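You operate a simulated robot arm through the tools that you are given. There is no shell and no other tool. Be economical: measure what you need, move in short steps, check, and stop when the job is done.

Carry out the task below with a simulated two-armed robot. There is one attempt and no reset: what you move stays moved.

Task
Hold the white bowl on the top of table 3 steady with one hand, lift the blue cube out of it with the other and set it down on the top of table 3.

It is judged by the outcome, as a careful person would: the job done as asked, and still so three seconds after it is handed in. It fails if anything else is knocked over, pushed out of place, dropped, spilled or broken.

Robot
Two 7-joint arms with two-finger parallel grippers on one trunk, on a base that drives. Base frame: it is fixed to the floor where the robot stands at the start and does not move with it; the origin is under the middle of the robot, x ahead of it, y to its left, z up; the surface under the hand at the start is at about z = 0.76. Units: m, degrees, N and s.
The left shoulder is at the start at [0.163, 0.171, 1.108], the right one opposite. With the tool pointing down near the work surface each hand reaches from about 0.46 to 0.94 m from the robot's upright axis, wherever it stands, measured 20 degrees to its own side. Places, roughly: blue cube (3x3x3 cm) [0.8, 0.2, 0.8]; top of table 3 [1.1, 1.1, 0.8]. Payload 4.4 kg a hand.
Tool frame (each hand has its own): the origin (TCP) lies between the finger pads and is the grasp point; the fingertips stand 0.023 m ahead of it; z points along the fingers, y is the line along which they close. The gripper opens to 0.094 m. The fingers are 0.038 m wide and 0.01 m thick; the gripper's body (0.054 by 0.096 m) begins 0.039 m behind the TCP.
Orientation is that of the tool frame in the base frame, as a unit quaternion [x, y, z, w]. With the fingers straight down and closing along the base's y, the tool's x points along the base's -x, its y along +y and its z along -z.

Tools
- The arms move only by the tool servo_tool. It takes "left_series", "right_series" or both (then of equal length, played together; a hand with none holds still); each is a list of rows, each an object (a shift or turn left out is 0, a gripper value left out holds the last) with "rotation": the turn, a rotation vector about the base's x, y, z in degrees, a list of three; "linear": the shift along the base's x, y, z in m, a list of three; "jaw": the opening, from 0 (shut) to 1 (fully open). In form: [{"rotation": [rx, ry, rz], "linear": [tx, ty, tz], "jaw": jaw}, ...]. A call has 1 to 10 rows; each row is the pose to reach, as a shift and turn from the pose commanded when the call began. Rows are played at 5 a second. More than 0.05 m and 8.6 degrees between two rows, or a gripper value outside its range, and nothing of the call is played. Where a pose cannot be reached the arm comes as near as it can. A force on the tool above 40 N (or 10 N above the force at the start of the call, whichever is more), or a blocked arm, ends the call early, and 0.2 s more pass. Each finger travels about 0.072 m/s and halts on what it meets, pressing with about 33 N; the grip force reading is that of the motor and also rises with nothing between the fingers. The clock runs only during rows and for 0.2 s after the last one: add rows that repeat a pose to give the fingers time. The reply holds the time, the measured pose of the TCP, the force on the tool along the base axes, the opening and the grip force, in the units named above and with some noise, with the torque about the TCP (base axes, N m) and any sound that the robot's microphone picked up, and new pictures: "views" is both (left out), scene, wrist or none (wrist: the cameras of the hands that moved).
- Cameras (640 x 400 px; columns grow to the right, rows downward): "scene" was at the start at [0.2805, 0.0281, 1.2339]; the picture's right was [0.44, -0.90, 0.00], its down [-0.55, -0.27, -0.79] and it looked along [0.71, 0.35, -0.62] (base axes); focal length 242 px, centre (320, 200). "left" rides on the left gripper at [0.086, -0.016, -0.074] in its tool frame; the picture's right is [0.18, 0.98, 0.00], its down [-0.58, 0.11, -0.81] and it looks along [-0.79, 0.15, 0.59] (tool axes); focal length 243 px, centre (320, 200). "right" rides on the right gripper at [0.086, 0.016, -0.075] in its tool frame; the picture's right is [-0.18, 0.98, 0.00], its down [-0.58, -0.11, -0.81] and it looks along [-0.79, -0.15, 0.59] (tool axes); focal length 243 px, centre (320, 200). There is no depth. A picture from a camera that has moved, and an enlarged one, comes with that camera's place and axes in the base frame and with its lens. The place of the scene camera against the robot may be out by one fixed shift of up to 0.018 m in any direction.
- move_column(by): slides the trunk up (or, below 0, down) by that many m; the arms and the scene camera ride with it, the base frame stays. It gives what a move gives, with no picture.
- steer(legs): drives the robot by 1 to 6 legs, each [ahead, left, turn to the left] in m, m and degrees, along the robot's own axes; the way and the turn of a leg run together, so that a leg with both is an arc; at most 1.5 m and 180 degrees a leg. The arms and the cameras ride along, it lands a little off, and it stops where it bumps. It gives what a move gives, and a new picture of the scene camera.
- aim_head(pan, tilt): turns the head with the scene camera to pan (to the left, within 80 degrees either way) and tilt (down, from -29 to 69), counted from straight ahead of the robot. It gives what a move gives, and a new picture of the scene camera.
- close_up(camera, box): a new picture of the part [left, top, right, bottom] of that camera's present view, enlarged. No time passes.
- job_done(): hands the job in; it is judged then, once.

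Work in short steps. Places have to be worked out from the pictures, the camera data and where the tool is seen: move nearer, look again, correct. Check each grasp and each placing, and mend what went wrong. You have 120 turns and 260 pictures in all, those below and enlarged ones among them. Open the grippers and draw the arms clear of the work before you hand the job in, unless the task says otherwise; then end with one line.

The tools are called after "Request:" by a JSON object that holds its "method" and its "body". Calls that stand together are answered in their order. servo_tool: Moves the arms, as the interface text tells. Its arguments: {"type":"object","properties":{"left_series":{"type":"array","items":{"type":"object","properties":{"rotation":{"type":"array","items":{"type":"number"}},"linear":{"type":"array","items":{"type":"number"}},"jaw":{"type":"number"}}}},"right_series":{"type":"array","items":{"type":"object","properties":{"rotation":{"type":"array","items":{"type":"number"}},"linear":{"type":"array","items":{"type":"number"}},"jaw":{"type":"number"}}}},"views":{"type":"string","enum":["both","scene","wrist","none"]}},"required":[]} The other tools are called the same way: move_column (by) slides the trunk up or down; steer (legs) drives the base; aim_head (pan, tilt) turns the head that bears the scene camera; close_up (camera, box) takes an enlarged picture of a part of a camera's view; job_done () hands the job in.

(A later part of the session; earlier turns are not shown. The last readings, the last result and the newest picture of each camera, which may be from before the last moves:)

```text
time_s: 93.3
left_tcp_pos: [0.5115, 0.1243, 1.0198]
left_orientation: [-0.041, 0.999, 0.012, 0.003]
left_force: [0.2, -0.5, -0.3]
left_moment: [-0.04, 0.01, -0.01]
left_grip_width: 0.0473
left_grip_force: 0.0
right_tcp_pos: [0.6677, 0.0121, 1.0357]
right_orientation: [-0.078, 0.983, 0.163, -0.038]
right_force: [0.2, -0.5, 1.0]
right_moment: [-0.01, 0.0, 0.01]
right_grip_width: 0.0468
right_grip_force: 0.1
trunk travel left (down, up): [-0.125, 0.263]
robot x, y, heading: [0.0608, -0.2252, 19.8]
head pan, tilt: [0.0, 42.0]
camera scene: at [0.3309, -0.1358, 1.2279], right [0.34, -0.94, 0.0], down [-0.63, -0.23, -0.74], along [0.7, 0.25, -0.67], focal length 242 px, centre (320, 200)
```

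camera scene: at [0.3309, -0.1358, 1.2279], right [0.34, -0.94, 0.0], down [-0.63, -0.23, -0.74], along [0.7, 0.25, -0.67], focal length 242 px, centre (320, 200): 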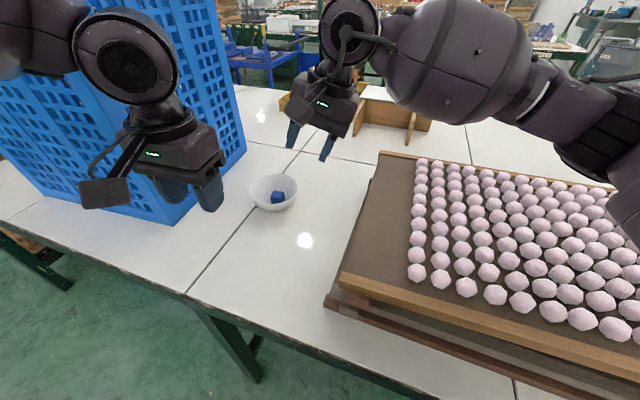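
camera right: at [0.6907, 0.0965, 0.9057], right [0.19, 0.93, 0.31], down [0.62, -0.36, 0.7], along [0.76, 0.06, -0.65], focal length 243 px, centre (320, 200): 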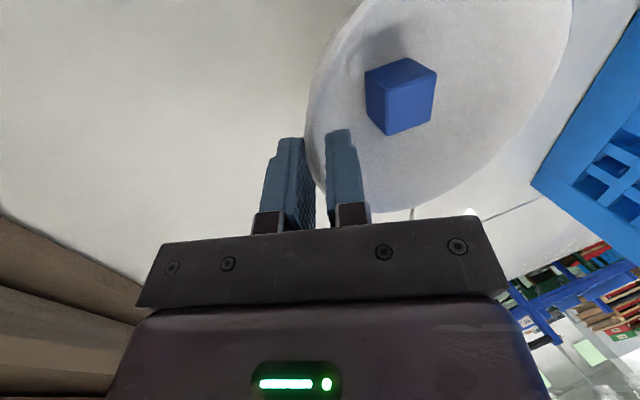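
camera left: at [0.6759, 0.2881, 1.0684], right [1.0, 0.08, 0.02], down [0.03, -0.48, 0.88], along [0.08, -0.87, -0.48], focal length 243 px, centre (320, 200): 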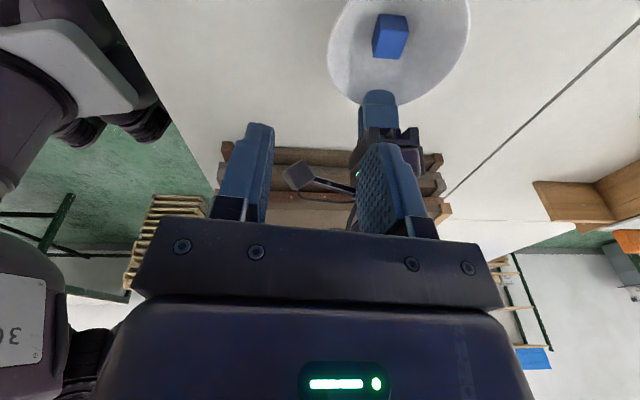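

New stance at (0.06, -0.225), heading 19.8°. Before anything else I test whether the left hand, upright, gets over the bowl without touching the crates.

Request:
{"method": "servo_tool", "body": {"left_series": [{"linear": [0.028, 0.006, 0]}, {"linear": [0.056, 0.012, 0]}, {"linear": [0.084, 0.018, -0.005]}, {"linear": [0.112, 0.024, -0.01]}, {"linear": [0.14, 0.03, -0.015]}, {"linear": [0.168, 0.036, -0.02]}, {"linear": [0.196, 0.042, -0.03]}, {"linear": [0.224, 0.048, -0.04]}, {"linear": [0.252, 0.05, -0.05]}, {"linear": [0.252, 0.05, -0.05]}], "right_series": [{"linear": [0, -0.01, 0]}, {"linear": [0, -0.02, 0]}, {"linear": [0, -0.03, 0]}, {"linear": [0, -0.04, 0]}, {"linear": [0, -0.05, 0]}, {"linear": [0, -0.05, 0]}, {"linear": [0, -0.05, 0]}, {"linear": [0, -0.05, 0]}, {"linear": [0, -0.05, 0]}, {"linear": [0, -0.05, 0]}], "views": "both"}}

```text
time_s: 95.5
left_tcp_pos: [0.6366, 0.218, 0.9955]
left_orientation: [-0.041, 0.999, 0.012, 0.003]
left_force: [0.4, 0.5, -0.4]
left_moment: [-0.01, 0.0, -0.02]
left_grip_width: 0.0468
left_grip_force: 0.0
left hand out of reach, approached as far as the arm can: row 4, 5, 6, 7, 8, 9, 10
right_tcp_pos: [0.6677, -0.0383, 1.0373]
right_orientation: [-0.077, 0.983, 0.164, -0.037]
right_force: [-0.5, -0.5, 0.7]
right_moment: [0.0, 0.04, 0.0]
right_grip_width: 0.0473
right_grip_force: 0.0
trunk travel left (down, up): [-0.125, 0.263]
robot x, y, heading: [0.0615, -0.225, 19.8]
head pan, tilt: [0.0, 42.0]
camera scene: at [0.3306, -0.1368, 1.2282], right [0.34, -0.94, 0.0], down [-0.63, -0.23, -0.74], along [0.7, 0.25, -0.67], focal length 242 px, centre (320, 200)
camera right: at [0.588, -0.06, 1.1167], right [0.04, 0.95, 0.31], down [0.67, -0.26, 0.7], along [0.74, 0.18, -0.65], focal length 243 px, centre (320, 200)
camera left: at [0.5515, 0.1928, 1.0684], right [-0.26, 0.96, 0.02], down [0.57, 0.14, 0.81], along [0.78, 0.23, -0.58], focal length 243 px, centre (320, 200)
```

scene: 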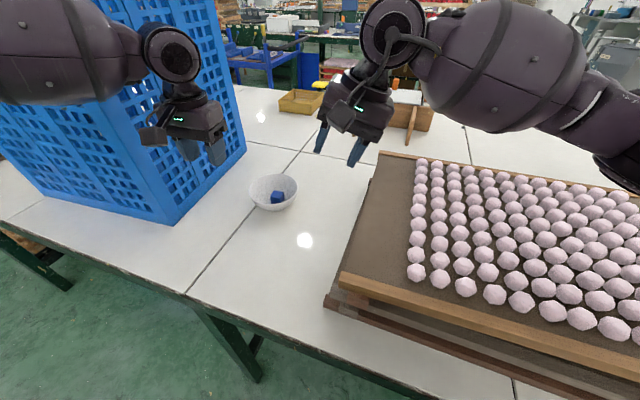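
right: 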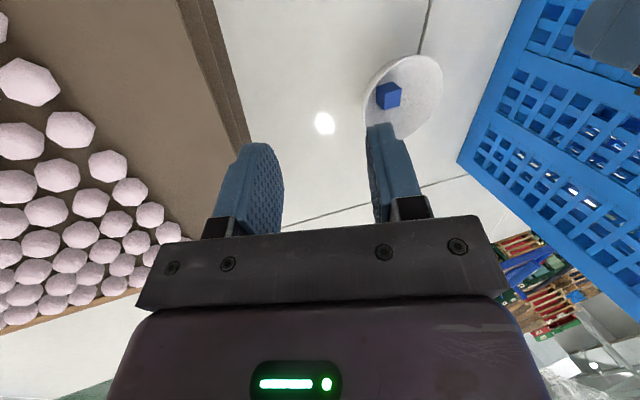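
left: 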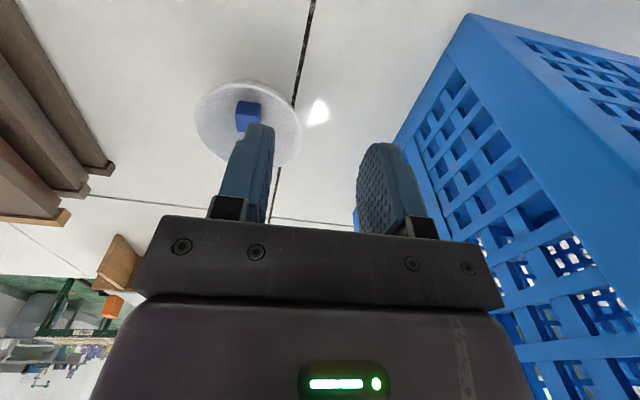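

The left arm stops with no contact at all, so it seems caught in a poor joint posture from all the turning. I bring it back to its starting pose relative to the robot so the posture can recover.

Request:
{"method": "servo_tool", "body": {"left_series": [{"linear": [-0.035, 0.007, 0.005], "rotation": [0, 0, 2]}, {"linear": [-0.07, 0.014, 0.01], "rotation": [0, 0, 4]}, {"linear": [-0.105, 0.02, 0.015], "rotation": [0, 0, 6]}, {"linear": [-0.14, 0.027, 0.02], "rotation": [0, 0, 8]}, {"linear": [-0.175, 0.034, 0.025], "rotation": [0, 0, 10]}, {"linear": [-0.21, 0.04, 0.025], "rotation": [0, 0, 12]}, {"linear": [-0.245, 0.048, 0.025], "rotation": [0, 0, 14]}, {"linear": [-0.28, 0.055, 0.025], "rotation": [0, 0, 15]}, {"linear": [-0.31, 0.062, 0.025], "rotation": [0, 0, 15]}, {"linear": [-0.33, 0.066, 0.025], "rotation": [0, 0, 15]}], "views": "scene"}}

```text
time_s: 97.7
left_tcp_pos: [0.3024, 0.2849, 1.0231]
left_orientation: [-0.172, 0.985, 0.013, 0.001]
left_force: [-0.2, -0.2, 1.4]
left_moment: [-0.04, -0.01, 0.02]
left_grip_width: 0.0467
left_grip_force: 0.2
right_tcp_pos: [0.6686, -0.0372, 1.0363]
right_orientation: [-0.078, 0.983, 0.164, -0.038]
right_force: [0.5, 0.2, -0.2]
right_moment: [-0.01, -0.01, -0.01]
right_grip_width: 0.0471
right_grip_force: 0.1
trunk travel left (down, up): [-0.125, 0.263]
robot x, y, heading: [0.0622, -0.2213, 19.7]
head pan, tilt: [0.0, 42.0]
camera scene: at [0.3308, -0.1365, 1.2281], right [0.34, -0.94, 0.0], down [-0.63, -0.23, -0.74], along [0.7, 0.25, -0.67], focal length 242 px, centre (320, 200)
```

scene: 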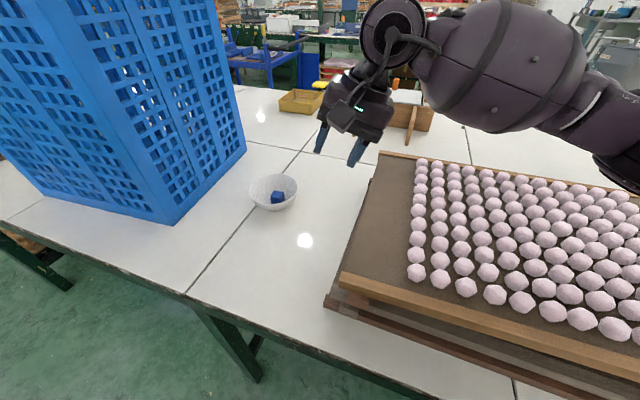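

Now forward again toward the bowl in one smooth line, upright.

Request:
{"method": "servo_tool", "body": {"left_series": [{"linear": [0.033, -0.012, 0]}, {"linear": [0.066, -0.024, 0]}, {"linear": [0.1, -0.036, 0]}, {"linear": [0.133, -0.048, 0]}, {"linear": [0.166, -0.06, 0]}, {"linear": [0.2, -0.072, 0]}, {"linear": [0.233, -0.084, 0]}, {"linear": [0.266, -0.096, 0]}, {"linear": [0.3, -0.105, 0]}, {"linear": [0.32, -0.11, 0]}], "views": "none"}}

Request:
{"method": "servo_tool", "body": {"left_series": [{"linear": [0.025, 0.0, 0]}, {"linear": [0.05, 0, -0.005]}, {"linear": [0.075, 0, -0.01]}, {"linear": [0.1, 0, -0.02]}, {"linear": [0.125, 0, -0.03]}, {"linear": [0.145, 0, -0.04]}, {"linear": [0.145, 0, -0.04]}], "views": "both"}}

```text
time_s: 99.9
left_tcp_pos: [0.6122, 0.1772, 1.0257]
left_orientation: [-0.172, 0.985, 0.013, 0.001]
left_force: [0.0, -0.4, 1.1]
left_moment: [0.01, -0.02, 0.01]
left_grip_width: 0.047
left_grip_force: 0.0
left hand out of reach, approached as far as the arm can: row 10
right_tcp_pos: [0.6682, -0.0356, 1.0359]
right_orientation: [-0.078, 0.983, 0.165, -0.037]
right_force: [0.8, -0.8, 0.0]
right_moment: [0.04, 0.01, -0.01]
right_grip_width: 0.0471
right_grip_force: 0.0
trunk travel left (down, up): [-0.125, 0.263]
robot x, y, heading: [0.0574, -0.2239, 19.6]
head pan, tilt: [0.0, 42.0]
```

```text
time_s: 101.5
left_tcp_pos: [0.6323, 0.2081, 1.0038]
left_orientation: [-0.171, 0.985, 0.013, 0.001]
left_force: [-0.5, 0.1, 0.7]
left_moment: [-0.02, 0.0, -0.02]
left_grip_width: 0.0467
left_grip_force: 0.0
left hand out of reach, approached as far as the arm can: row 1, 2, 3, 4, 5, 6, 7
right_tcp_pos: [0.6682, -0.0365, 1.0373]
right_orientation: [-0.078, 0.983, 0.164, -0.038]
right_force: [-0.1, 0.3, 0.0]
right_moment: [-0.01, 0.02, -0.03]
right_grip_width: 0.0471
right_grip_force: 0.0
trunk travel left (down, up): [-0.125, 0.263]
robot x, y, heading: [0.0574, -0.224, 19.6]
head pan, tilt: [0.0, 42.0]
camera scene: at [0.3308, -0.1366, 1.2281], right [0.34, -0.94, 0.0], down [-0.63, -0.23, -0.74], along [0.7, 0.25, -0.67], focal length 242 px, centre (320, 200)
camera left: at [0.5568, 0.1624, 1.0771], right [-0.5, 0.86, 0.02], down [0.51, 0.28, 0.81], along [0.7, 0.42, -0.58], focal length 243 px, centre (320, 200)
```

scene: 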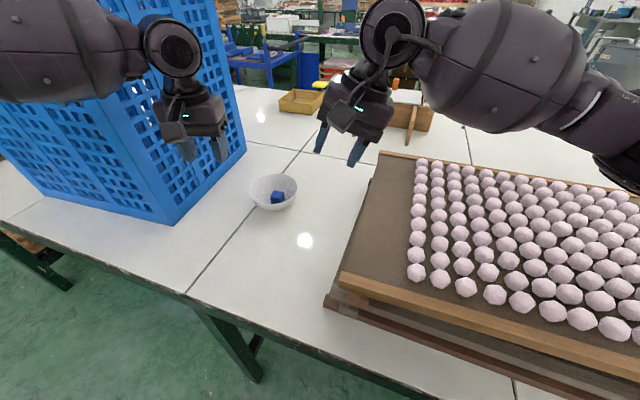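
left: 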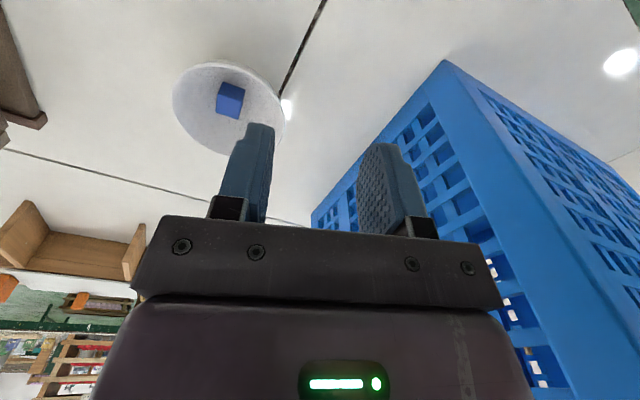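

The reach figures hold near the work surface, and I'm high up. I lower the hand to z of about 0.90 first, then extend.

Request:
{"method": "servo_tool", "body": {"left_series": [{"linear": [0.0, -0.005, -0.03]}, {"linear": [0.0, -0.01, -0.06]}, {"linear": [0.01, -0.015, -0.09]}, {"linear": [0.03, -0.02, -0.1]}, {"linear": [0.05, -0.025, -0.1]}, {"linear": [0.075, -0.03, -0.1]}, {"linear": [0.1, -0.033, -0.1]}, {"linear": [0.12, -0.035, -0.1]}, {"linear": [0.138, -0.035, -0.1]}, {"linear": [0.138, -0.035, -0.1]}], "views": "both"}}

```text
time_s: 103.7
left_tcp_pos: [0.6173, 0.2065, 0.9365]
left_orientation: [-0.172, 0.985, 0.012, 0.002]
left_force: [0.3, 0.9, -0.4]
left_moment: [0.01, 0.03, 0.01]
left_grip_width: 0.047
left_grip_force: 0.2
left hand out of reach, approached as far as the arm can: row 1, 2, 3, 4, 5, 6, 7, 8, 9, 10
right_tcp_pos: [0.6689, -0.0369, 1.0357]
right_orientation: [-0.077, 0.983, 0.165, -0.038]
right_force: [0.6, 0.2, -0.4]
right_moment: [-0.01, 0.02, 0.0]
right_grip_width: 0.047
right_grip_force: 0.1
trunk travel left (down, up): [-0.125, 0.263]
robot x, y, heading: [0.0637, -0.2183, 19.9]
head pan, tilt: [0.0, 42.0]
camera scene: at [0.3311, -0.1365, 1.2279], right [0.34, -0.94, 0.0], down [-0.63, -0.23, -0.74], along [0.7, 0.25, -0.67], focal length 242 px, centre (320, 200)
camera left: at [0.5424, 0.1597, 1.0105], right [-0.51, 0.86, 0.02], down [0.51, 0.28, 0.81], along [0.7, 0.42, -0.58], focal length 243 px, centre (320, 200)
```

scene: 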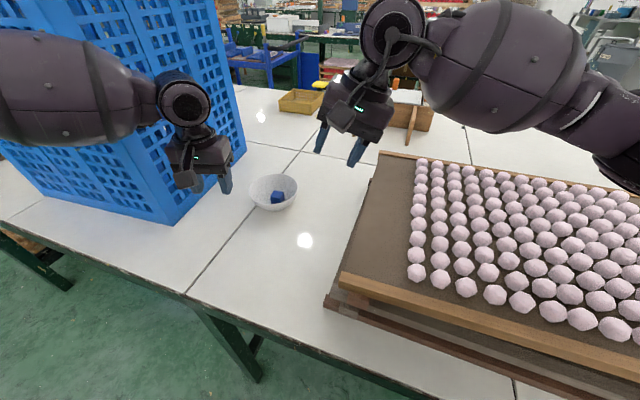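
left: 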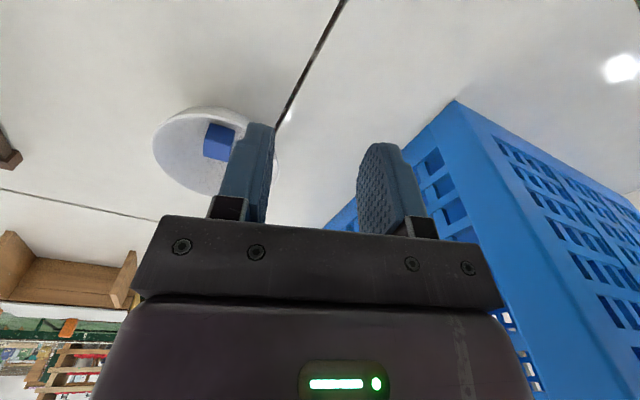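

The left arm is stuck in a badly flared posture. I back the base away from the table where there is room, stretch the left arm straight to clear the flare, and bring it back in.

Request:
{"method": "servo_tool", "body": {"left_series": [{"linear": [-0.03, 0, 0.03]}, {"linear": [-0.06, 0, 0.06]}, {"linear": [-0.1, 0, 0.09]}, {"linear": [-0.13, 0, 0.1]}], "right_series": [{"linear": [-0.02, 0.0, 0.02]}, {"linear": [-0.05, 0, 0.04]}, {"linear": [-0.08, 0, 0.05]}, {"linear": [-0.1, 0, 0.05]}], "views": "none"}}

Request:
{"method": "steer", "body": {"legs": [[-0.5, 0, 0]]}}

```text
time_s: 104.7
left_tcp_pos: [0.4843, 0.2064, 1.0322]
left_orientation: [-0.171, 0.985, 0.011, 0.001]
left_force: [-1.1, 0.1, 0.1]
left_moment: [-0.02, -0.02, 0.01]
left_grip_width: 0.0471
left_grip_force: 0.1
right_tcp_pos: [0.5686, -0.039, 1.0865]
right_orientation: [-0.078, 0.983, 0.165, -0.038]
right_force: [-0.1, -1.0, -0.3]
right_moment: [0.02, -0.02, 0.0]
right_grip_width: 0.0468
right_grip_force: 0.2
trunk travel left (down, up): [-0.125, 0.263]
robot x, y, heading: [0.0591, -0.2225, 20.1]
head pan, tilt: [0.0, 42.0]
```

```text
time_s: 107.6
left_tcp_pos: [0.0237, 0.043, 1.0319]
left_orientation: [-0.174, 0.985, 0.012, 0.001]
left_force: [0.6, -0.2, 0.3]
left_moment: [0.01, -0.01, 0.01]
left_grip_width: 0.047
left_grip_force: 0.1
right_tcp_pos: [0.1077, -0.2013, 1.0863]
right_orientation: [-0.08, 0.983, 0.163, -0.038]
right_force: [-0.7, -0.1, 0.6]
right_moment: [-0.01, -0.02, 0.01]
right_grip_width: 0.047
right_grip_force: 0.1
trunk travel left (down, up): [-0.125, 0.263]
robot x, y, heading: [-0.3995, -0.3938, 20.1]
head pan, tilt: [0.0, 42.0]
camera scene: at [-0.1297, -0.3018, 1.2279], right [0.34, -0.94, 0.0], down [-0.63, -0.23, -0.74], along [0.7, 0.26, -0.67], focal length 242 px, centre (320, 200)
```

scene: 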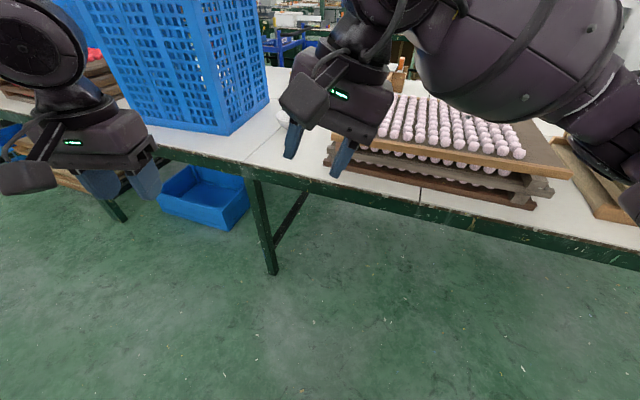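

I stretch the left arm out over the free floor, 20° to its own side and lower.

Request:
{"method": "servo_tool", "body": {"left_series": [{"linear": [0.028, 0.016, -0.016]}, {"linear": [0.055, 0.031, -0.032]}, {"linear": [0.083, 0.047, -0.048]}, {"linear": [0.11, 0.063, -0.064]}, {"linear": [0.138, 0.078, -0.08]}, {"linear": [0.166, 0.094, -0.096]}, {"linear": [0.193, 0.11, -0.112]}, {"linear": [0.22, 0.126, -0.128]}, {"linear": [0.248, 0.141, -0.144]}, {"linear": [0.276, 0.157, -0.16]}], "views": "scene"}}

```text
time_s: 109.8
left_tcp_pos: [0.1892, 0.1951, 0.9126]
left_orientation: [-0.175, 0.985, 0.012, 0.001]
left_force: [0.6, 0.2, -0.6]
left_moment: [0.02, -0.02, -0.03]
left_grip_width: 0.0472
left_grip_force: 0.0
left hand out of reach, approached as far as the arm can: row 7, 8, 9, 10
right_tcp_pos: [0.1069, -0.2032, 1.0872]
right_orientation: [-0.08, 0.983, 0.164, -0.038]
right_force: [0.5, 0.9, 0.2]
right_moment: [0.01, -0.03, -0.02]
right_grip_width: 0.047
right_grip_force: 0.1
trunk travel left (down, up): [-0.125, 0.263]
robot x, y, heading: [-0.3985, -0.3889, 20.1]
head pan, tilt: [0.0, 42.0]
camera scene: at [-0.1295, -0.302, 1.228], right [0.34, -0.94, 0.0], down [-0.63, -0.23, -0.74], along [0.7, 0.26, -0.67], focal length 242 px, centre (320, 200)
```

scene: 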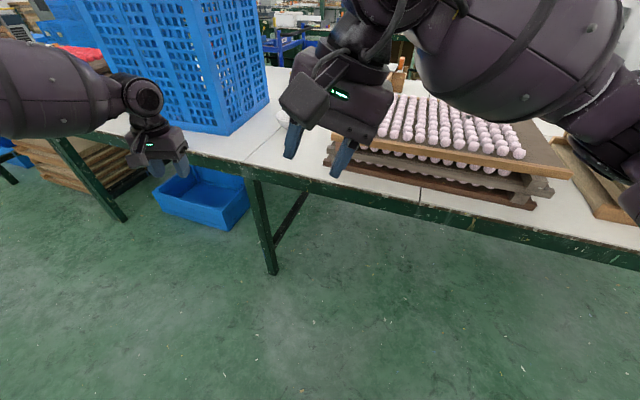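

Still limited in free space, so it's a wrist or elbow limit. I turn the hand +60°, where the arm reached well before, while continuing to stretch.

Request:
{"method": "servo_tool", "body": {"left_series": [{"rotation": [0, 0, 8], "linear": [0.0, -0.005, 0]}, {"rotation": [0, 0, 16], "linear": [0.0, -0.01, 0]}, {"rotation": [0, 0, 24], "linear": [0.01, -0.01, 0]}, {"rotation": [0, 0, 32], "linear": [0.02, -0.01, -0.01]}, {"rotation": [0, 0, 40], "linear": [0.035, -0.01, -0.02]}, {"rotation": [0, 0, 48], "linear": [0.05, 0, -0.03]}, {"rotation": [0, 0, 56], "linear": [0.07, 0.005, -0.04]}, {"rotation": [0, 0, 60], "linear": [0.09, 0.01, -0.05]}, {"rotation": [0, 0, 60], "linear": [0.11, 0.015, -0.05]}, {"rotation": [0, 0, 60], "linear": [0.13, 0.02, -0.05]}], "views": "scene"}}

```text
time_s: 112.0
left_tcp_pos: [0.1817, 0.2062, 0.8973]
left_orientation: [-0.644, 0.765, 0.011, -0.004]
left_force: [-0.2, 0.1, -0.7]
left_moment: [0.01, 0.0, -0.05]
left_grip_width: 0.047
left_grip_force: 0.1
left hand out of reach, approached as far as the arm can: row 3, 4, 5, 6, 7, 8, 9, 10
right_tcp_pos: [0.1076, -0.2013, 1.0863]
right_orientation: [-0.081, 0.983, 0.163, -0.038]
right_force: [-0.2, 0.0, -0.6]
right_moment: [0.01, 0.0, -0.05]
right_grip_width: 0.0467
right_grip_force: 0.1
trunk travel left (down, up): [-0.125, 0.263]
robot x, y, heading: [-0.3976, -0.3938, 20.2]
head pan, tilt: [0.0, 42.0]
camera scene: at [-0.1294, -0.3017, 1.2279], right [0.34, -0.94, 0.0], down [-0.63, -0.23, -0.74], along [0.7, 0.26, -0.67], focal length 242 px, centre (320, 200)
```

scene: 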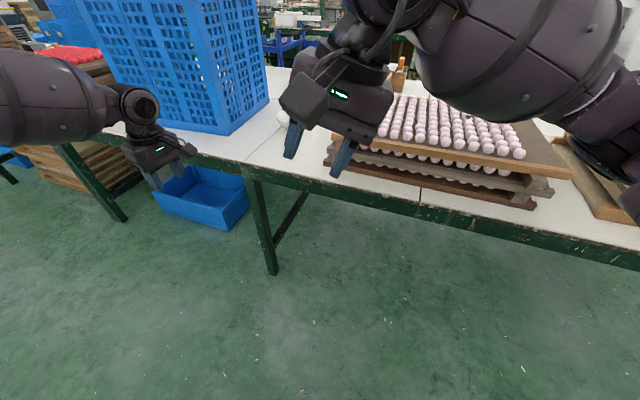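

The hand stops at the same place whatever its turn, so distance is the issue: I have been working too far out (about 0.8 m). A stance closer to the table should help. I test the holder pose in free air at the planned closer geometry first.

Request:
{"method": "servo_tool", "body": {"left_series": [{"rotation": [0, 0, -2], "linear": [0, -0.03, 0]}, {"rotation": [0, 0, -4], "linear": [0, -0.06, 0]}, {"rotation": [0, 0, -7], "linear": [0, -0.09, 0]}, {"rotation": [0, 0, -10], "linear": [0, -0.12, 0]}, {"rotation": [0, 0, -12], "linear": [0, -0.15, 0]}, {"rotation": [0, 0, -15], "linear": [0, -0.18, 0]}, {"rotation": [0, 0, -15], "linear": [-0.004, -0.21, 0]}, {"rotation": [0, 0, -15], "linear": [-0.004, -0.23, 0]}, {"rotation": [0, 0, -15], "linear": [-0.004, -0.23, 0]}], "views": "none"}}

Request:
{"method": "servo_tool", "body": {"left_series": [{"rotation": [-2.1, -4.5, 0], "linear": [0, 0, -0.01]}, {"rotation": [-4.2, -9, 0], "linear": [0, 0, -0.025]}, {"rotation": [-6.4, -13.6, 0], "linear": [0, 0, -0.04]}, {"rotation": [-8.5, -18.1, 0], "linear": [0, 0, -0.055]}, {"rotation": [-8.5, -18.1, 0], "linear": [0, 0, -0.07]}, {"rotation": [-8.5, -18.1, 0], "linear": [0, 0, -0.07]}], "views": "scene"}}

```text
time_s: 114.0
left_tcp_pos: [0.1276, 0.0134, 0.9135]
left_orientation: [-0.538, 0.843, 0.012, -0.003]
left_force: [-0.1, 0.6, 0.0]
left_moment: [-0.04, 0.01, -0.01]
left_grip_width: 0.0472
left_grip_force: 0.0
left hand out of reach, approached as far as the arm can: row 2, 3, 4, 5, 6, 7, 8, 9
right_tcp_pos: [0.109, -0.2022, 1.0853]
right_orientation: [-0.08, 0.982, 0.164, -0.038]
right_force: [0.3, 0.0, 0.1]
right_moment: [0.02, -0.02, 0.03]
right_grip_width: 0.0472
right_grip_force: 0.0
trunk travel left (down, up): [-0.125, 0.263]
robot x, y, heading: [-0.3962, -0.3899, 20.1]
head pan, tilt: [0.0, 42.0]
```

```text
time_s: 115.4
left_tcp_pos: [0.1288, 0.0125, 0.8427]
left_orientation: [-0.531, 0.832, -0.135, 0.089]
left_force: [-0.5, 0.6, 0.1]
left_moment: [-0.04, -0.02, -0.01]
left_grip_width: 0.047
left_grip_force: 0.0
right_tcp_pos: [0.1063, -0.2028, 1.0869]
right_orientation: [-0.08, 0.982, 0.164, -0.038]
right_force: [0.0, 0.5, -0.1]
right_moment: [-0.01, 0.07, 0.02]
right_grip_width: 0.0471
right_grip_force: 0.1
trunk travel left (down, up): [-0.125, 0.263]
robot x, y, heading: [-0.3989, -0.3877, 20.1]
head pan, tilt: [0.0, 42.0]
camera scene: at [-0.1297, -0.3019, 1.2281], right [0.34, -0.94, 0.0], down [-0.63, -0.23, -0.74], along [0.7, 0.26, -0.67], focal length 242 px, centre (320, 200)
```

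scene: 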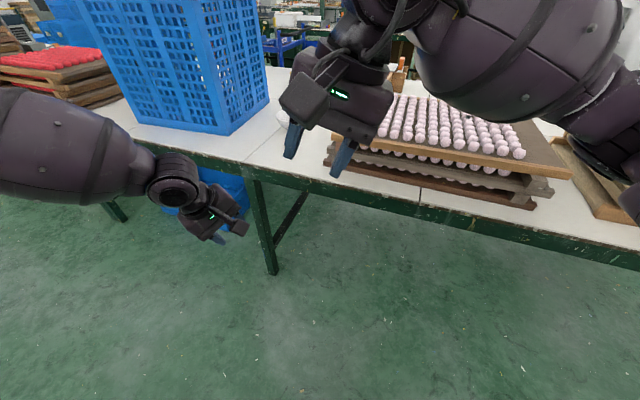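

Now the pattern is clear: the left hand can't come far inward toward the robot's centre line, about 0.2 m left being the limit. So the bowl should stand about 0.7 m ahead and 0.2 m left of the robot. I test the left picking pose (vertical, closing along x) for that stance here in free air.

Request:
{"method": "servo_tool", "body": {"left_series": [{"rotation": [2.1, 4.5, 0], "linear": [0.01, 0.005, 0.03]}, {"rotation": [4.2, 9, 0], "linear": [0.02, 0.01, 0.06]}, {"rotation": [6.4, 13.6, 0], "linear": [0.02, 0.02, 0.09]}, {"rotation": [8.5, 18.1, 0], "linear": [0.02, 0.025, 0.12]}, {"rotation": [8.5, 18.1, 0], "linear": [0.02, 0.025, 0.12]}], "views": "none"}}

Request:
{"method": "servo_tool", "body": {"left_series": [{"rotation": [0, 0, -8]}, {"rotation": [0, 0, -16]}, {"rotation": [0, 0, -24]}, {"rotation": [0, 0, -32]}, {"rotation": [0, 0, -40]}, {"rotation": [0, 0, -48]}, {"rotation": [0, 0, -56]}, {"rotation": [0, 0, -64]}, {"rotation": [0, 0, -72]}, {"rotation": [0, 0, -80]}], "views": "none"}}

Request:
{"method": "servo_tool", "body": {"left_series": [{"rotation": [0, 0, -8]}, {"rotation": [0, 0, -16]}, {"rotation": [0, 0, -24]}, {"rotation": [0, 0, -32]}, {"rotation": [0, 0, -40]}, {"rotation": [0, 0, -48]}, {"rotation": [0, 0, -56]}, {"rotation": [0, 0, -64]}, {"rotation": [0, 0, -72], "linear": [0.01, 0, -0.02]}, {"rotation": [0, 0, -72], "linear": [0.02, 0, -0.04]}], "views": "scene"}}

```text
time_s: 116.6
left_tcp_pos: [0.1475, 0.0376, 0.9606]
left_orientation: [-0.538, 0.843, 0.012, -0.004]
left_force: [-0.6, 0.4, -0.4]
left_moment: [0.03, 0.0, 0.0]
left_grip_width: 0.047
left_grip_force: 0.1
right_tcp_pos: [0.1073, -0.2021, 1.085]
right_orientation: [-0.08, 0.982, 0.164, -0.039]
right_force: [0.3, 0.0, 0.0]
right_moment: [-0.02, 0.01, 0.02]
right_grip_width: 0.0467
right_grip_force: 0.1
trunk travel left (down, up): [-0.125, 0.263]
robot x, y, heading: [-0.3986, -0.3901, 20.0]
head pan, tilt: [0.0, 42.0]
```

```text
time_s: 118.8
left_tcp_pos: [0.1485, 0.038, 0.9623]
left_orientation: [0.131, 0.991, 0.011, 0.005]
left_force: [-0.5, -0.5, 0.4]
left_moment: [0.02, -0.01, 0.01]
left_grip_width: 0.0472
left_grip_force: 0.0
right_tcp_pos: [0.1069, -0.2012, 1.0861]
right_orientation: [-0.081, 0.982, 0.164, -0.038]
right_force: [0.1, 0.5, 0.4]
right_moment: [-0.04, -0.04, 0.0]
right_grip_width: 0.0471
right_grip_force: 0.1
trunk travel left (down, up): [-0.125, 0.263]
robot x, y, heading: [-0.397, -0.3899, 20.0]
head pan, tilt: [0.0, 42.0]
```

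```text
time_s: 121.0
left_tcp_pos: [0.1571, 0.0382, 0.9332]
left_orientation: [0.688, 0.725, 0.007, 0.011]
left_force: [-0.6, -0.3, 0.3]
left_moment: [0.02, -0.02, 0.0]
left_grip_width: 0.0471
left_grip_force: 0.2
left hand out of reach, approached as far as the arm can: row 10
right_tcp_pos: [0.1076, -0.2012, 1.0866]
right_orientation: [-0.081, 0.983, 0.163, -0.038]
right_force: [0.2, 0.1, 0.0]
right_moment: [0.02, -0.03, 0.03]
right_grip_width: 0.0468
right_grip_force: 0.2
trunk travel left (down, up): [-0.125, 0.263]
robot x, y, heading: [-0.4, -0.3913, 19.9]
head pan, tilt: [0.0, 42.0]
camera scene: at [-0.1301, -0.3025, 1.2283], right [0.34, -0.94, 0.0], down [-0.63, -0.23, -0.74], along [0.7, 0.26, -0.67], focal length 242 px, centre (320, 200)
```

scene: 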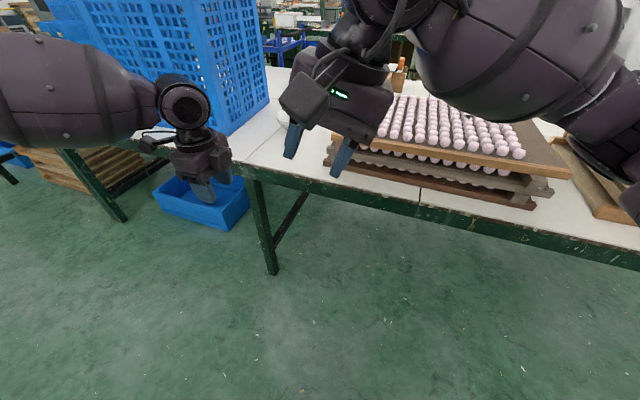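

Turning is no problem; only position is limited. I test going down to z of 0.80 from here to map the limit.

Request:
{"method": "servo_tool", "body": {"left_series": [{"linear": [0, 0, -0.03]}, {"linear": [0, 0, -0.06]}, {"linear": [0, 0, -0.09]}, {"linear": [0, 0, -0.12]}, {"linear": [0, 0, -0.13]}, {"linear": [0, 0, -0.13]}], "views": "none"}}

Request:
{"method": "servo_tool", "body": {"left_series": [{"linear": [-0.02, 0.02, 0]}, {"linear": [-0.04, 0.04, 0]}, {"linear": [-0.06, 0.06, 0]}, {"linear": [-0.06, 0.08, 0]}, {"linear": [-0.06, 0.1, 0]}, {"linear": [-0.06, 0.1, 0]}], "views": "none"}}

```text
time_s: 122.4
left_tcp_pos: [0.1191, 0.0587, 0.83]
left_orientation: [0.688, 0.726, 0.007, 0.011]
left_force: [0.6, 0.0, 0.1]
left_moment: [0.01, -0.01, 0.0]
left_grip_width: 0.0466
left_grip_force: 0.1
left hand out of reach, approached as far as the arm can: row 1, 2, 3, 4, 5, 6
right_tcp_pos: [0.107, -0.201, 1.0853]
right_orientation: [-0.08, 0.983, 0.164, -0.038]
right_force: [-0.1, -0.4, 0.7]
right_moment: [0.03, 0.0, 0.0]
right_grip_width: 0.0468
right_grip_force: 0.1
trunk travel left (down, up): [-0.125, 0.263]
robot x, y, heading: [-0.3995, -0.3898, 20.0]
head pan, tilt: [0.0, 42.0]
```

```text
time_s: 123.8
left_tcp_pos: [0.0603, 0.1605, 0.8301]
left_orientation: [0.688, 0.726, 0.006, 0.011]
left_force: [0.3, 0.2, 0.2]
left_moment: [-0.03, 0.02, 0.01]
left_grip_width: 0.0471
left_grip_force: 0.0
right_tcp_pos: [0.1075, -0.2027, 1.0858]
right_orientation: [-0.08, 0.982, 0.164, -0.038]
right_force: [0.4, 0.3, 0.7]
right_moment: [0.02, -0.01, -0.02]
right_grip_width: 0.0469
right_grip_force: 0.1
trunk travel left (down, up): [-0.125, 0.263]
robot x, y, heading: [-0.4005, -0.3919, 20.0]
head pan, tilt: [0.0, 42.0]
```

The limit shows the left elbow sits in a poor configuration (the right arm reached the mirror positions easily). I swing the left arm out wide and high to its side, over free floor, to let it unfold.

Request:
{"method": "servo_tool", "body": {"left_series": [{"linear": [-0.03, 0.027, 0.025]}, {"linear": [-0.06, 0.054, 0.05]}, {"linear": [-0.09, 0.08, 0.08]}, {"linear": [-0.12, 0.107, 0.11]}, {"linear": [-0.15, 0.134, 0.14]}, {"linear": [-0.18, 0.165, 0.17]}, {"linear": [-0.21, 0.2, 0.19]}, {"linear": [-0.24, 0.235, 0.21]}, {"linear": [-0.27, 0.27, 0.23]}, {"linear": [-0.3, 0.305, 0.25]}], "views": "none"}}

Request:
{"method": "aim_head", "body": {"pan": 75, "tilt": 25}}

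```text
refused: row 4 steps farther than a row can; nothing moved
```

```text
time_s: 125.3
left_tcp_pos: [0.0593, 0.1611, 0.829]
left_orientation: [0.688, 0.725, 0.007, 0.01]
left_force: [0.3, -0.1, -0.2]
left_moment: [-0.01, 0.02, -0.01]
left_grip_width: 0.047
left_grip_force: 0.1
right_tcp_pos: [0.107, -0.2019, 1.0857]
right_orientation: [-0.081, 0.982, 0.164, -0.038]
right_force: [-0.1, 0.2, -0.2]
right_moment: [0.01, 0.0, 0.0]
right_grip_width: 0.0471
right_grip_force: 0.1
trunk travel left (down, up): [-0.125, 0.263]
robot x, y, heading: [-0.4017, -0.3898, 20.2]
head pan, tilt: [75.0, 25.0]
camera scene: at [-0.2161, -0.2387, 1.2542], right [1.0, 0.09, 0.0], down [0.04, -0.42, -0.91], along [-0.08, 0.9, -0.42], focal length 242 px, centre (320, 200)
```

scene: 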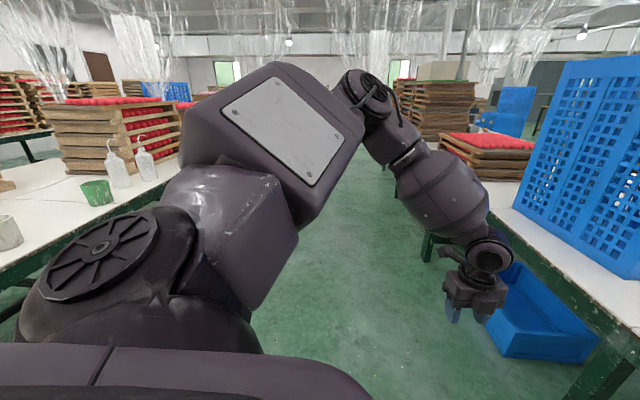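

I can see the left elbow is held high and out to the side. The workable region for the left hand is about 0.62 m ahead and 0.27 m left. I check the base's footprint to see how close to the table I can stand.

Request:
{"method": "aim_head", "body": {"pan": 30, "tilt": 69}}

```text
time_s: 126.4
left_tcp_pos: [0.06, 0.1606, 0.8295]
left_orientation: [0.688, 0.726, 0.007, 0.009]
left_force: [-0.1, 0.5, -0.1]
left_moment: [0.02, 0.01, -0.03]
left_grip_width: 0.0467
left_grip_force: 0.0
right_tcp_pos: [0.1078, -0.2013, 1.0852]
right_orientation: [-0.08, 0.982, 0.164, -0.039]
right_force: [-0.1, -0.2, 0.4]
right_moment: [0.01, -0.02, 0.01]
right_grip_width: 0.0469
right_grip_force: 0.0
trunk travel left (down, up): [-0.125, 0.263]
robot x, y, heading: [-0.4033, -0.3871, 20.0]
head pan, tilt: [30.0, 68.8]
camera scene: at [-0.1721, -0.2875, 1.1948], right [0.77, -0.64, 0.0], down [-0.6, -0.72, -0.36], along [0.23, 0.28, -0.93], focal length 242 px, centre (320, 200)
```

scene: 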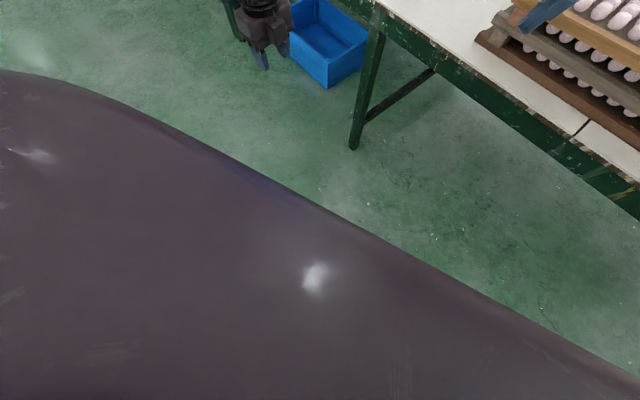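

The big dark surface is the chest, well above table height. I choose a stance at (0.17, -0.20), heading 8°. I raise and draw in the left hand, then drive most of the way.

Request:
{"method": "servo_tool", "body": {"left_series": [{"linear": [-0.015, -0.01, 0.035]}, {"linear": [-0.03, -0.02, 0.07]}, {"linear": [-0.045, -0.03, 0.105]}, {"linear": [-0.06, -0.045, 0.14]}, {"linear": [-0.08, -0.06, 0.17]}, {"linear": [-0.1, -0.07, 0.19]}, {"linear": [-0.1, -0.07, 0.19]}], "views": "none"}}

Request:
{"method": "aim_head", "body": {"pan": 5, "tilt": 42}}

Request:
{"method": "steer", "body": {"legs": [[0, 0, -12], [0.43, 0.105, 0]]}}

```text
time_s: 128.0
left_tcp_pos: [-0.04, 0.0897, 1.0179]
left_orientation: [0.688, 0.726, 0.006, 0.009]
left_force: [0.0, -0.3, -0.5]
left_moment: [-0.02, 0.0, 0.01]
left_grip_width: 0.047
left_grip_force: 0.2
right_tcp_pos: [0.1073, -0.2029, 1.0868]
right_orientation: [-0.08, 0.982, 0.164, -0.039]
right_force: [0.0, 0.4, 0.7]
right_moment: [-0.01, 0.05, 0.01]
right_grip_width: 0.0471
right_grip_force: 0.0
trunk travel left (down, up): [-0.125, 0.263]
robot x, y, heading: [-0.3972, -0.3886, 20.3]
head pan, tilt: [30.0, 68.8]
```

```text
time_s: 128.9
left_tcp_pos: [-0.0403, 0.0897, 1.0177]
left_orientation: [0.687, 0.726, 0.008, 0.012]
left_force: [-0.5, 0.2, 0.3]
left_moment: [-0.02, 0.01, -0.01]
left_grip_width: 0.0471
left_grip_force: 0.0
right_tcp_pos: [0.107, -0.2026, 1.0854]
right_orientation: [-0.08, 0.982, 0.164, -0.037]
right_force: [-0.1, -1.2, -0.2]
right_moment: [-0.02, -0.02, -0.02]
right_grip_width: 0.047
right_grip_force: 0.0
trunk travel left (down, up): [-0.125, 0.263]
robot x, y, heading: [-0.4005, -0.3938, 20.0]
head pan, tilt: [5.0, 42.0]
camera scene: at [-0.1323, -0.2949, 1.2278], right [0.42, -0.91, 0.0], down [-0.61, -0.28, -0.74], along [0.67, 0.32, -0.67], focal length 242 px, centre (320, 200)
```

scene: 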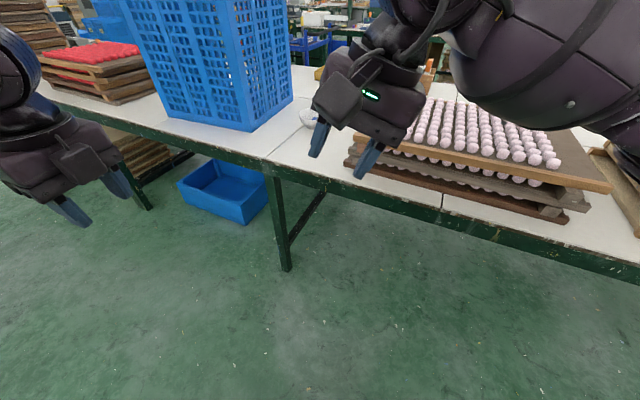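

```text
time_s: 132.4
left_tcp_pos: [0.4664, 0.1672, 1.0173]
left_orientation: [0.761, 0.648, 0.005, 0.011]
left_force: [-0.2, 0.2, -0.4]
left_moment: [0.01, 0.0, 0.0]
left_grip_width: 0.0468
left_grip_force: 0.1
right_tcp_pos: [0.5494, -0.1483, 1.0866]
right_orientation: [0.025, 0.985, 0.167, -0.02]
right_force: [1.1, -0.2, 1.5]
right_moment: [-0.04, 0.03, -0.04]
right_grip_width: 0.0471
right_grip_force: 0.0
trunk travel left (down, up): [-0.125, 0.263]
robot x, y, heading: [0.014, -0.2239, 7.8]
head pan, tilt: [5.0, 42.0]
camera scene: at [0.2969, -0.1892, 1.2279], right [0.22, -0.97, 0.0], down [-0.65, -0.15, -0.74], along [0.72, 0.17, -0.67], focal length 242 px, centre (320, 200)
```

scene: 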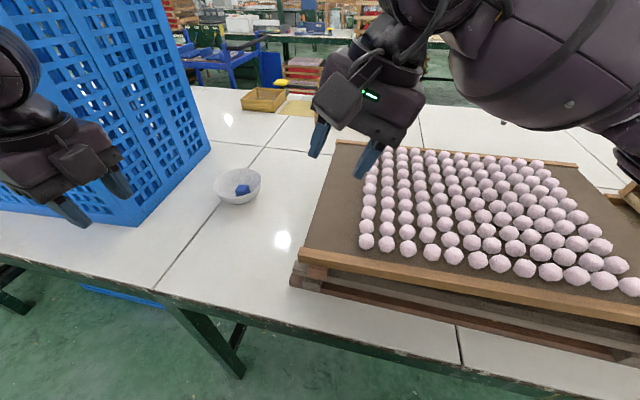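

All clear so far. I edge the remaining 16 cm toward the table.

Request:
{"method": "steer", "body": {"legs": [[0.08, 0.01, 0], [0.078, 0, 0]]}}

```text
time_s: 134.1
left_tcp_pos: [0.6202, 0.2002, 1.0171]
left_orientation: [0.761, 0.649, 0.005, 0.01]
left_force: [0.2, 1.2, -0.4]
left_moment: [0.0, -0.01, -0.01]
left_grip_width: 0.047
left_grip_force: 0.0
right_tcp_pos: [0.702, -0.1174, 1.0849]
right_orientation: [0.025, 0.985, 0.168, -0.021]
right_force: [0.1, -0.2, -0.2]
right_moment: [-0.01, -0.01, -0.02]
right_grip_width: 0.0469
right_grip_force: 0.0
trunk travel left (down, up): [-0.125, 0.263]
robot x, y, heading: [0.1684, -0.1927, 7.8]
head pan, tilt: [5.0, 42.0]
camera scene: at [0.4506, -0.1577, 1.2278], right [0.22, -0.97, 0.0], down [-0.65, -0.15, -0.74], along [0.72, 0.17, -0.67], focal length 242 px, centre (320, 200)
```

scene: 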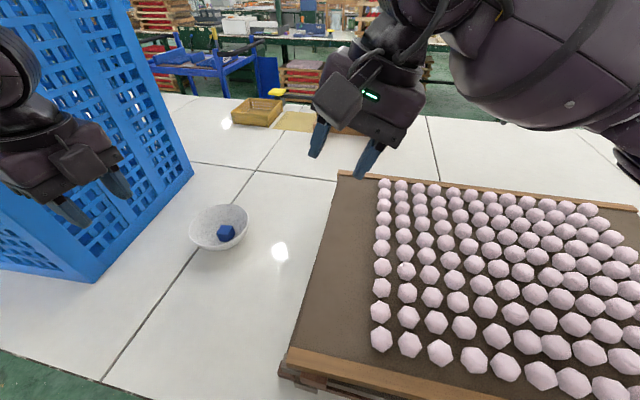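

Standing close now, with no bump. I test the left hand over the bowl.

Request:
{"method": "servo_tool", "body": {"left_series": [{"linear": [0.02, -0.003, -0.015], "rotation": [0, 0, 1.5]}, {"linear": [0.045, -0.006, -0.03], "rotation": [0, 0, 3]}, {"linear": [0.07, -0.009, -0.045], "rotation": [0, 0, 4.5]}, {"linear": [0.095, -0.012, -0.06], "rotation": [0, 0, 6]}, {"linear": [0.12, -0.015, -0.075], "rotation": [0, 0, 7]}, {"linear": [0.15, -0.018, -0.09], "rotation": [0, 0, 8]}, {"linear": [0.15, -0.018, -0.09], "rotation": [0, 0, 8]}], "views": "both"}}

```text
time_s: 135.7
left_tcp_pos: [0.7683, 0.1828, 0.9289]
left_orientation: [0.714, 0.7, 0.005, 0.012]
left_force: [0.9, 0.4, 0.4]
left_moment: [0.03, -0.01, 0.03]
left_grip_width: 0.0471
left_grip_force: 0.1
right_tcp_pos: [0.7007, -0.1177, 1.0866]
right_orientation: [0.026, 0.985, 0.168, -0.02]
right_force: [0.6, 0.9, -0.1]
right_moment: [-0.03, 0.03, 0.02]
right_grip_width: 0.0471
right_grip_force: 0.0
trunk travel left (down, up): [-0.125, 0.263]
robot x, y, heading: [0.1666, -0.1936, 7.9]
head pan, tilt: [5.0, 42.0]
camera scene: at [0.4491, -0.1577, 1.2283], right [0.22, -0.97, 0.0], down [-0.65, -0.15, -0.74], along [0.72, 0.17, -0.67], focal length 242 px, centre (320, 200)
camera left: at [0.7533, 0.2694, 1.0028], right [0.99, 0.16, 0.02], down [0.08, -0.58, 0.81], along [0.15, -0.8, -0.58], focal length 243 px, centre (320, 200)
```

scene: 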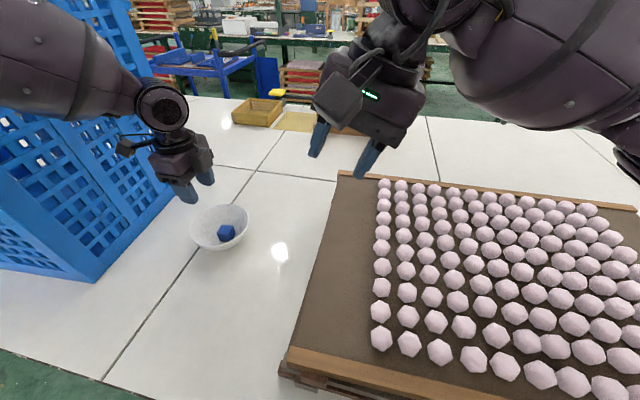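
left: 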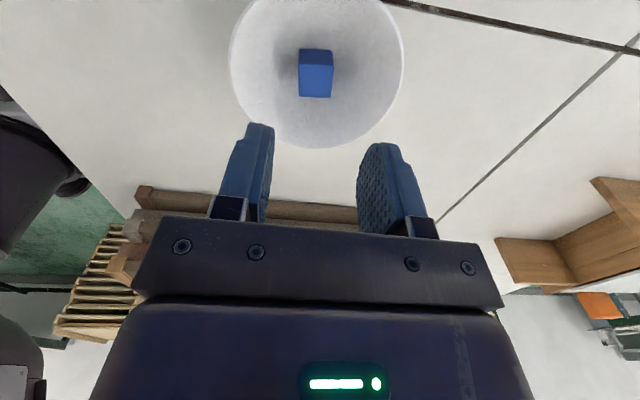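

The left hand is right over the bowl with no limit and no contact. I raise it a little and bring the right hand to its hold approach at the right rim.

Request:
{"method": "servo_tool", "body": {"left_series": [{"linear": [-0.005, 0.005, 0.01]}, {"linear": [-0.01, 0.01, 0.02]}, {"linear": [-0.015, 0.015, 0.03]}, {"linear": [-0.02, 0.02, 0.04]}, {"linear": [-0.02, 0.02, 0.04]}, {"linear": [-0.02, 0.02, 0.04]}, {"linear": [-0.02, 0.02, 0.04]}, {"linear": [-0.02, 0.02, 0.04]}, {"linear": [-0.02, 0.02, 0.04]}], "right_series": [{"linear": [0.01, 0.035, -0.005]}, {"linear": [0.02, 0.07, -0.01]}, {"linear": [0.03, 0.1, -0.025]}, {"linear": [0.04, 0.13, -0.05]}, {"linear": [0.05, 0.15, -0.085]}, {"linear": [0.06, 0.17, -0.125]}, {"linear": [0.07, 0.185, -0.165]}, {"linear": [0.072, 0.2, -0.206]}, {"linear": [0.072, 0.2, -0.206]}], "views": "both"}}

```text
time_s: 137.7
left_tcp_pos: [0.7485, 0.202, 0.9695]
left_orientation: [0.714, 0.7, 0.007, 0.011]
left_force: [0.0, 0.6, 0.7]
left_moment: [0.0, -0.02, -0.03]
left_grip_width: 0.0468
left_grip_force: 0.2
right_tcp_pos: [0.775, 0.0816, 0.8804]
right_orientation: [0.025, 0.986, 0.167, -0.02]
right_force: [-0.4, -0.2, 1.3]
right_moment: [-0.02, 0.0, 0.0]
right_grip_width: 0.047
right_grip_force: 0.0
trunk travel left (down, up): [-0.125, 0.263]
robot x, y, heading: [0.1633, -0.1929, 8.1]
head pan, tilt: [5.0, 42.0]
camera scene: at [0.4495, -0.1581, 1.2282], right [0.22, -0.97, 0.0], down [-0.65, -0.15, -0.74], along [0.72, 0.17, -0.67], focal length 242 px, centre (320, 200)
camera right: at [0.692, 0.0758, 0.9607], right [0.24, 0.92, 0.31], down [0.6, -0.39, 0.7], along [0.76, 0.02, -0.64], focal length 243 px, centre (320, 200)
camera left: at [0.7344, 0.2898, 1.0433], right [0.99, 0.16, 0.02], down [0.08, -0.58, 0.81], along [0.15, -0.8, -0.58], focal length 243 px, centre (320, 200)
```

scene: 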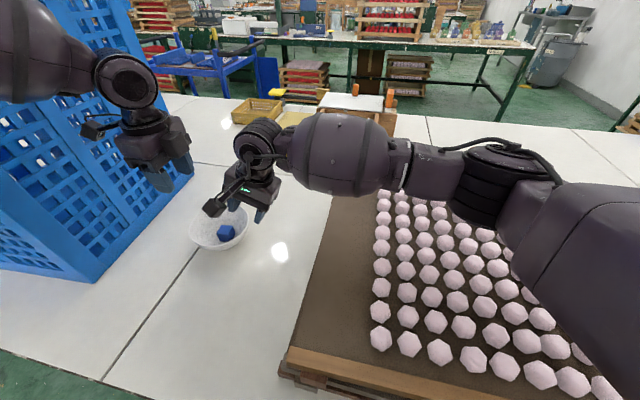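
right: 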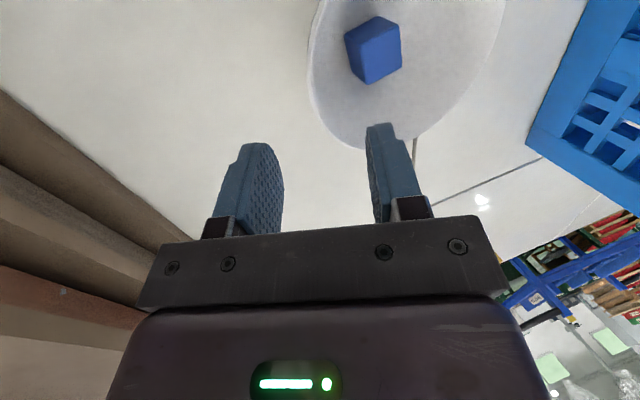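
left: 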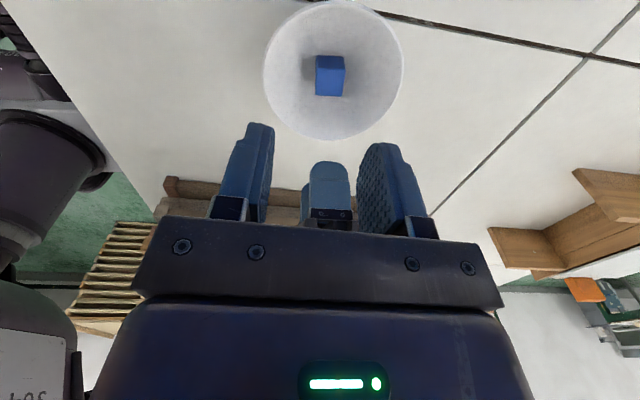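

Same picture as in the earlier good approach. I advance along the tool axis, two thirds first.

Request:
{"method": "servo_tool", "body": {"right_series": [{"linear": [-0.003, 0.005, -0.018]}, {"linear": [-0.006, 0.009, -0.037]}, {"linear": [-0.006, 0.009, -0.037]}], "views": "wrist"}}

```text
time_s: 138.5
left_tcp_pos: [0.7495, 0.2025, 0.9688]
left_orientation: [0.714, 0.7, 0.006, 0.011]
left_force: [-0.6, 0.3, -0.1]
left_moment: [0.01, 0.01, 0.0]
left_grip_width: 0.0471
left_grip_force: 0.0
right_tcp_pos: [0.7673, 0.0909, 0.8442]
right_orientation: [0.025, 0.985, 0.167, -0.02]
right_force: [0.1, -0.2, 0.2]
right_moment: [0.0, -0.01, 0.04]
right_grip_width: 0.047
right_grip_force: 0.1
trunk travel left (down, up): [-0.125, 0.263]
robot x, y, heading: [0.1665, -0.1958, 8.0]
head pan, tilt: [5.0, 42.0]
camera right: at [0.6852, 0.0852, 0.9237], right [0.24, 0.92, 0.31], down [0.6, -0.39, 0.7], along [0.76, 0.02, -0.65], focal length 243 px, centre (320, 200)
```

right: 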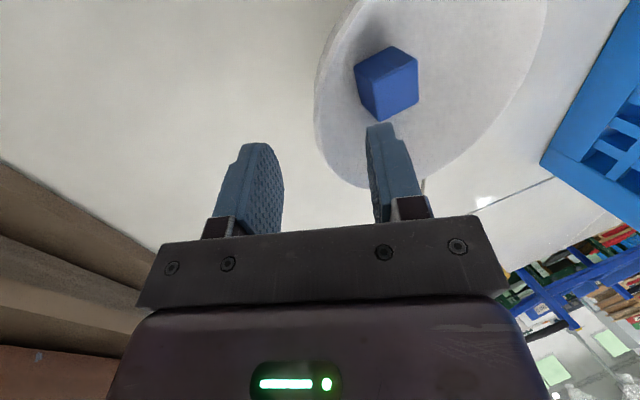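

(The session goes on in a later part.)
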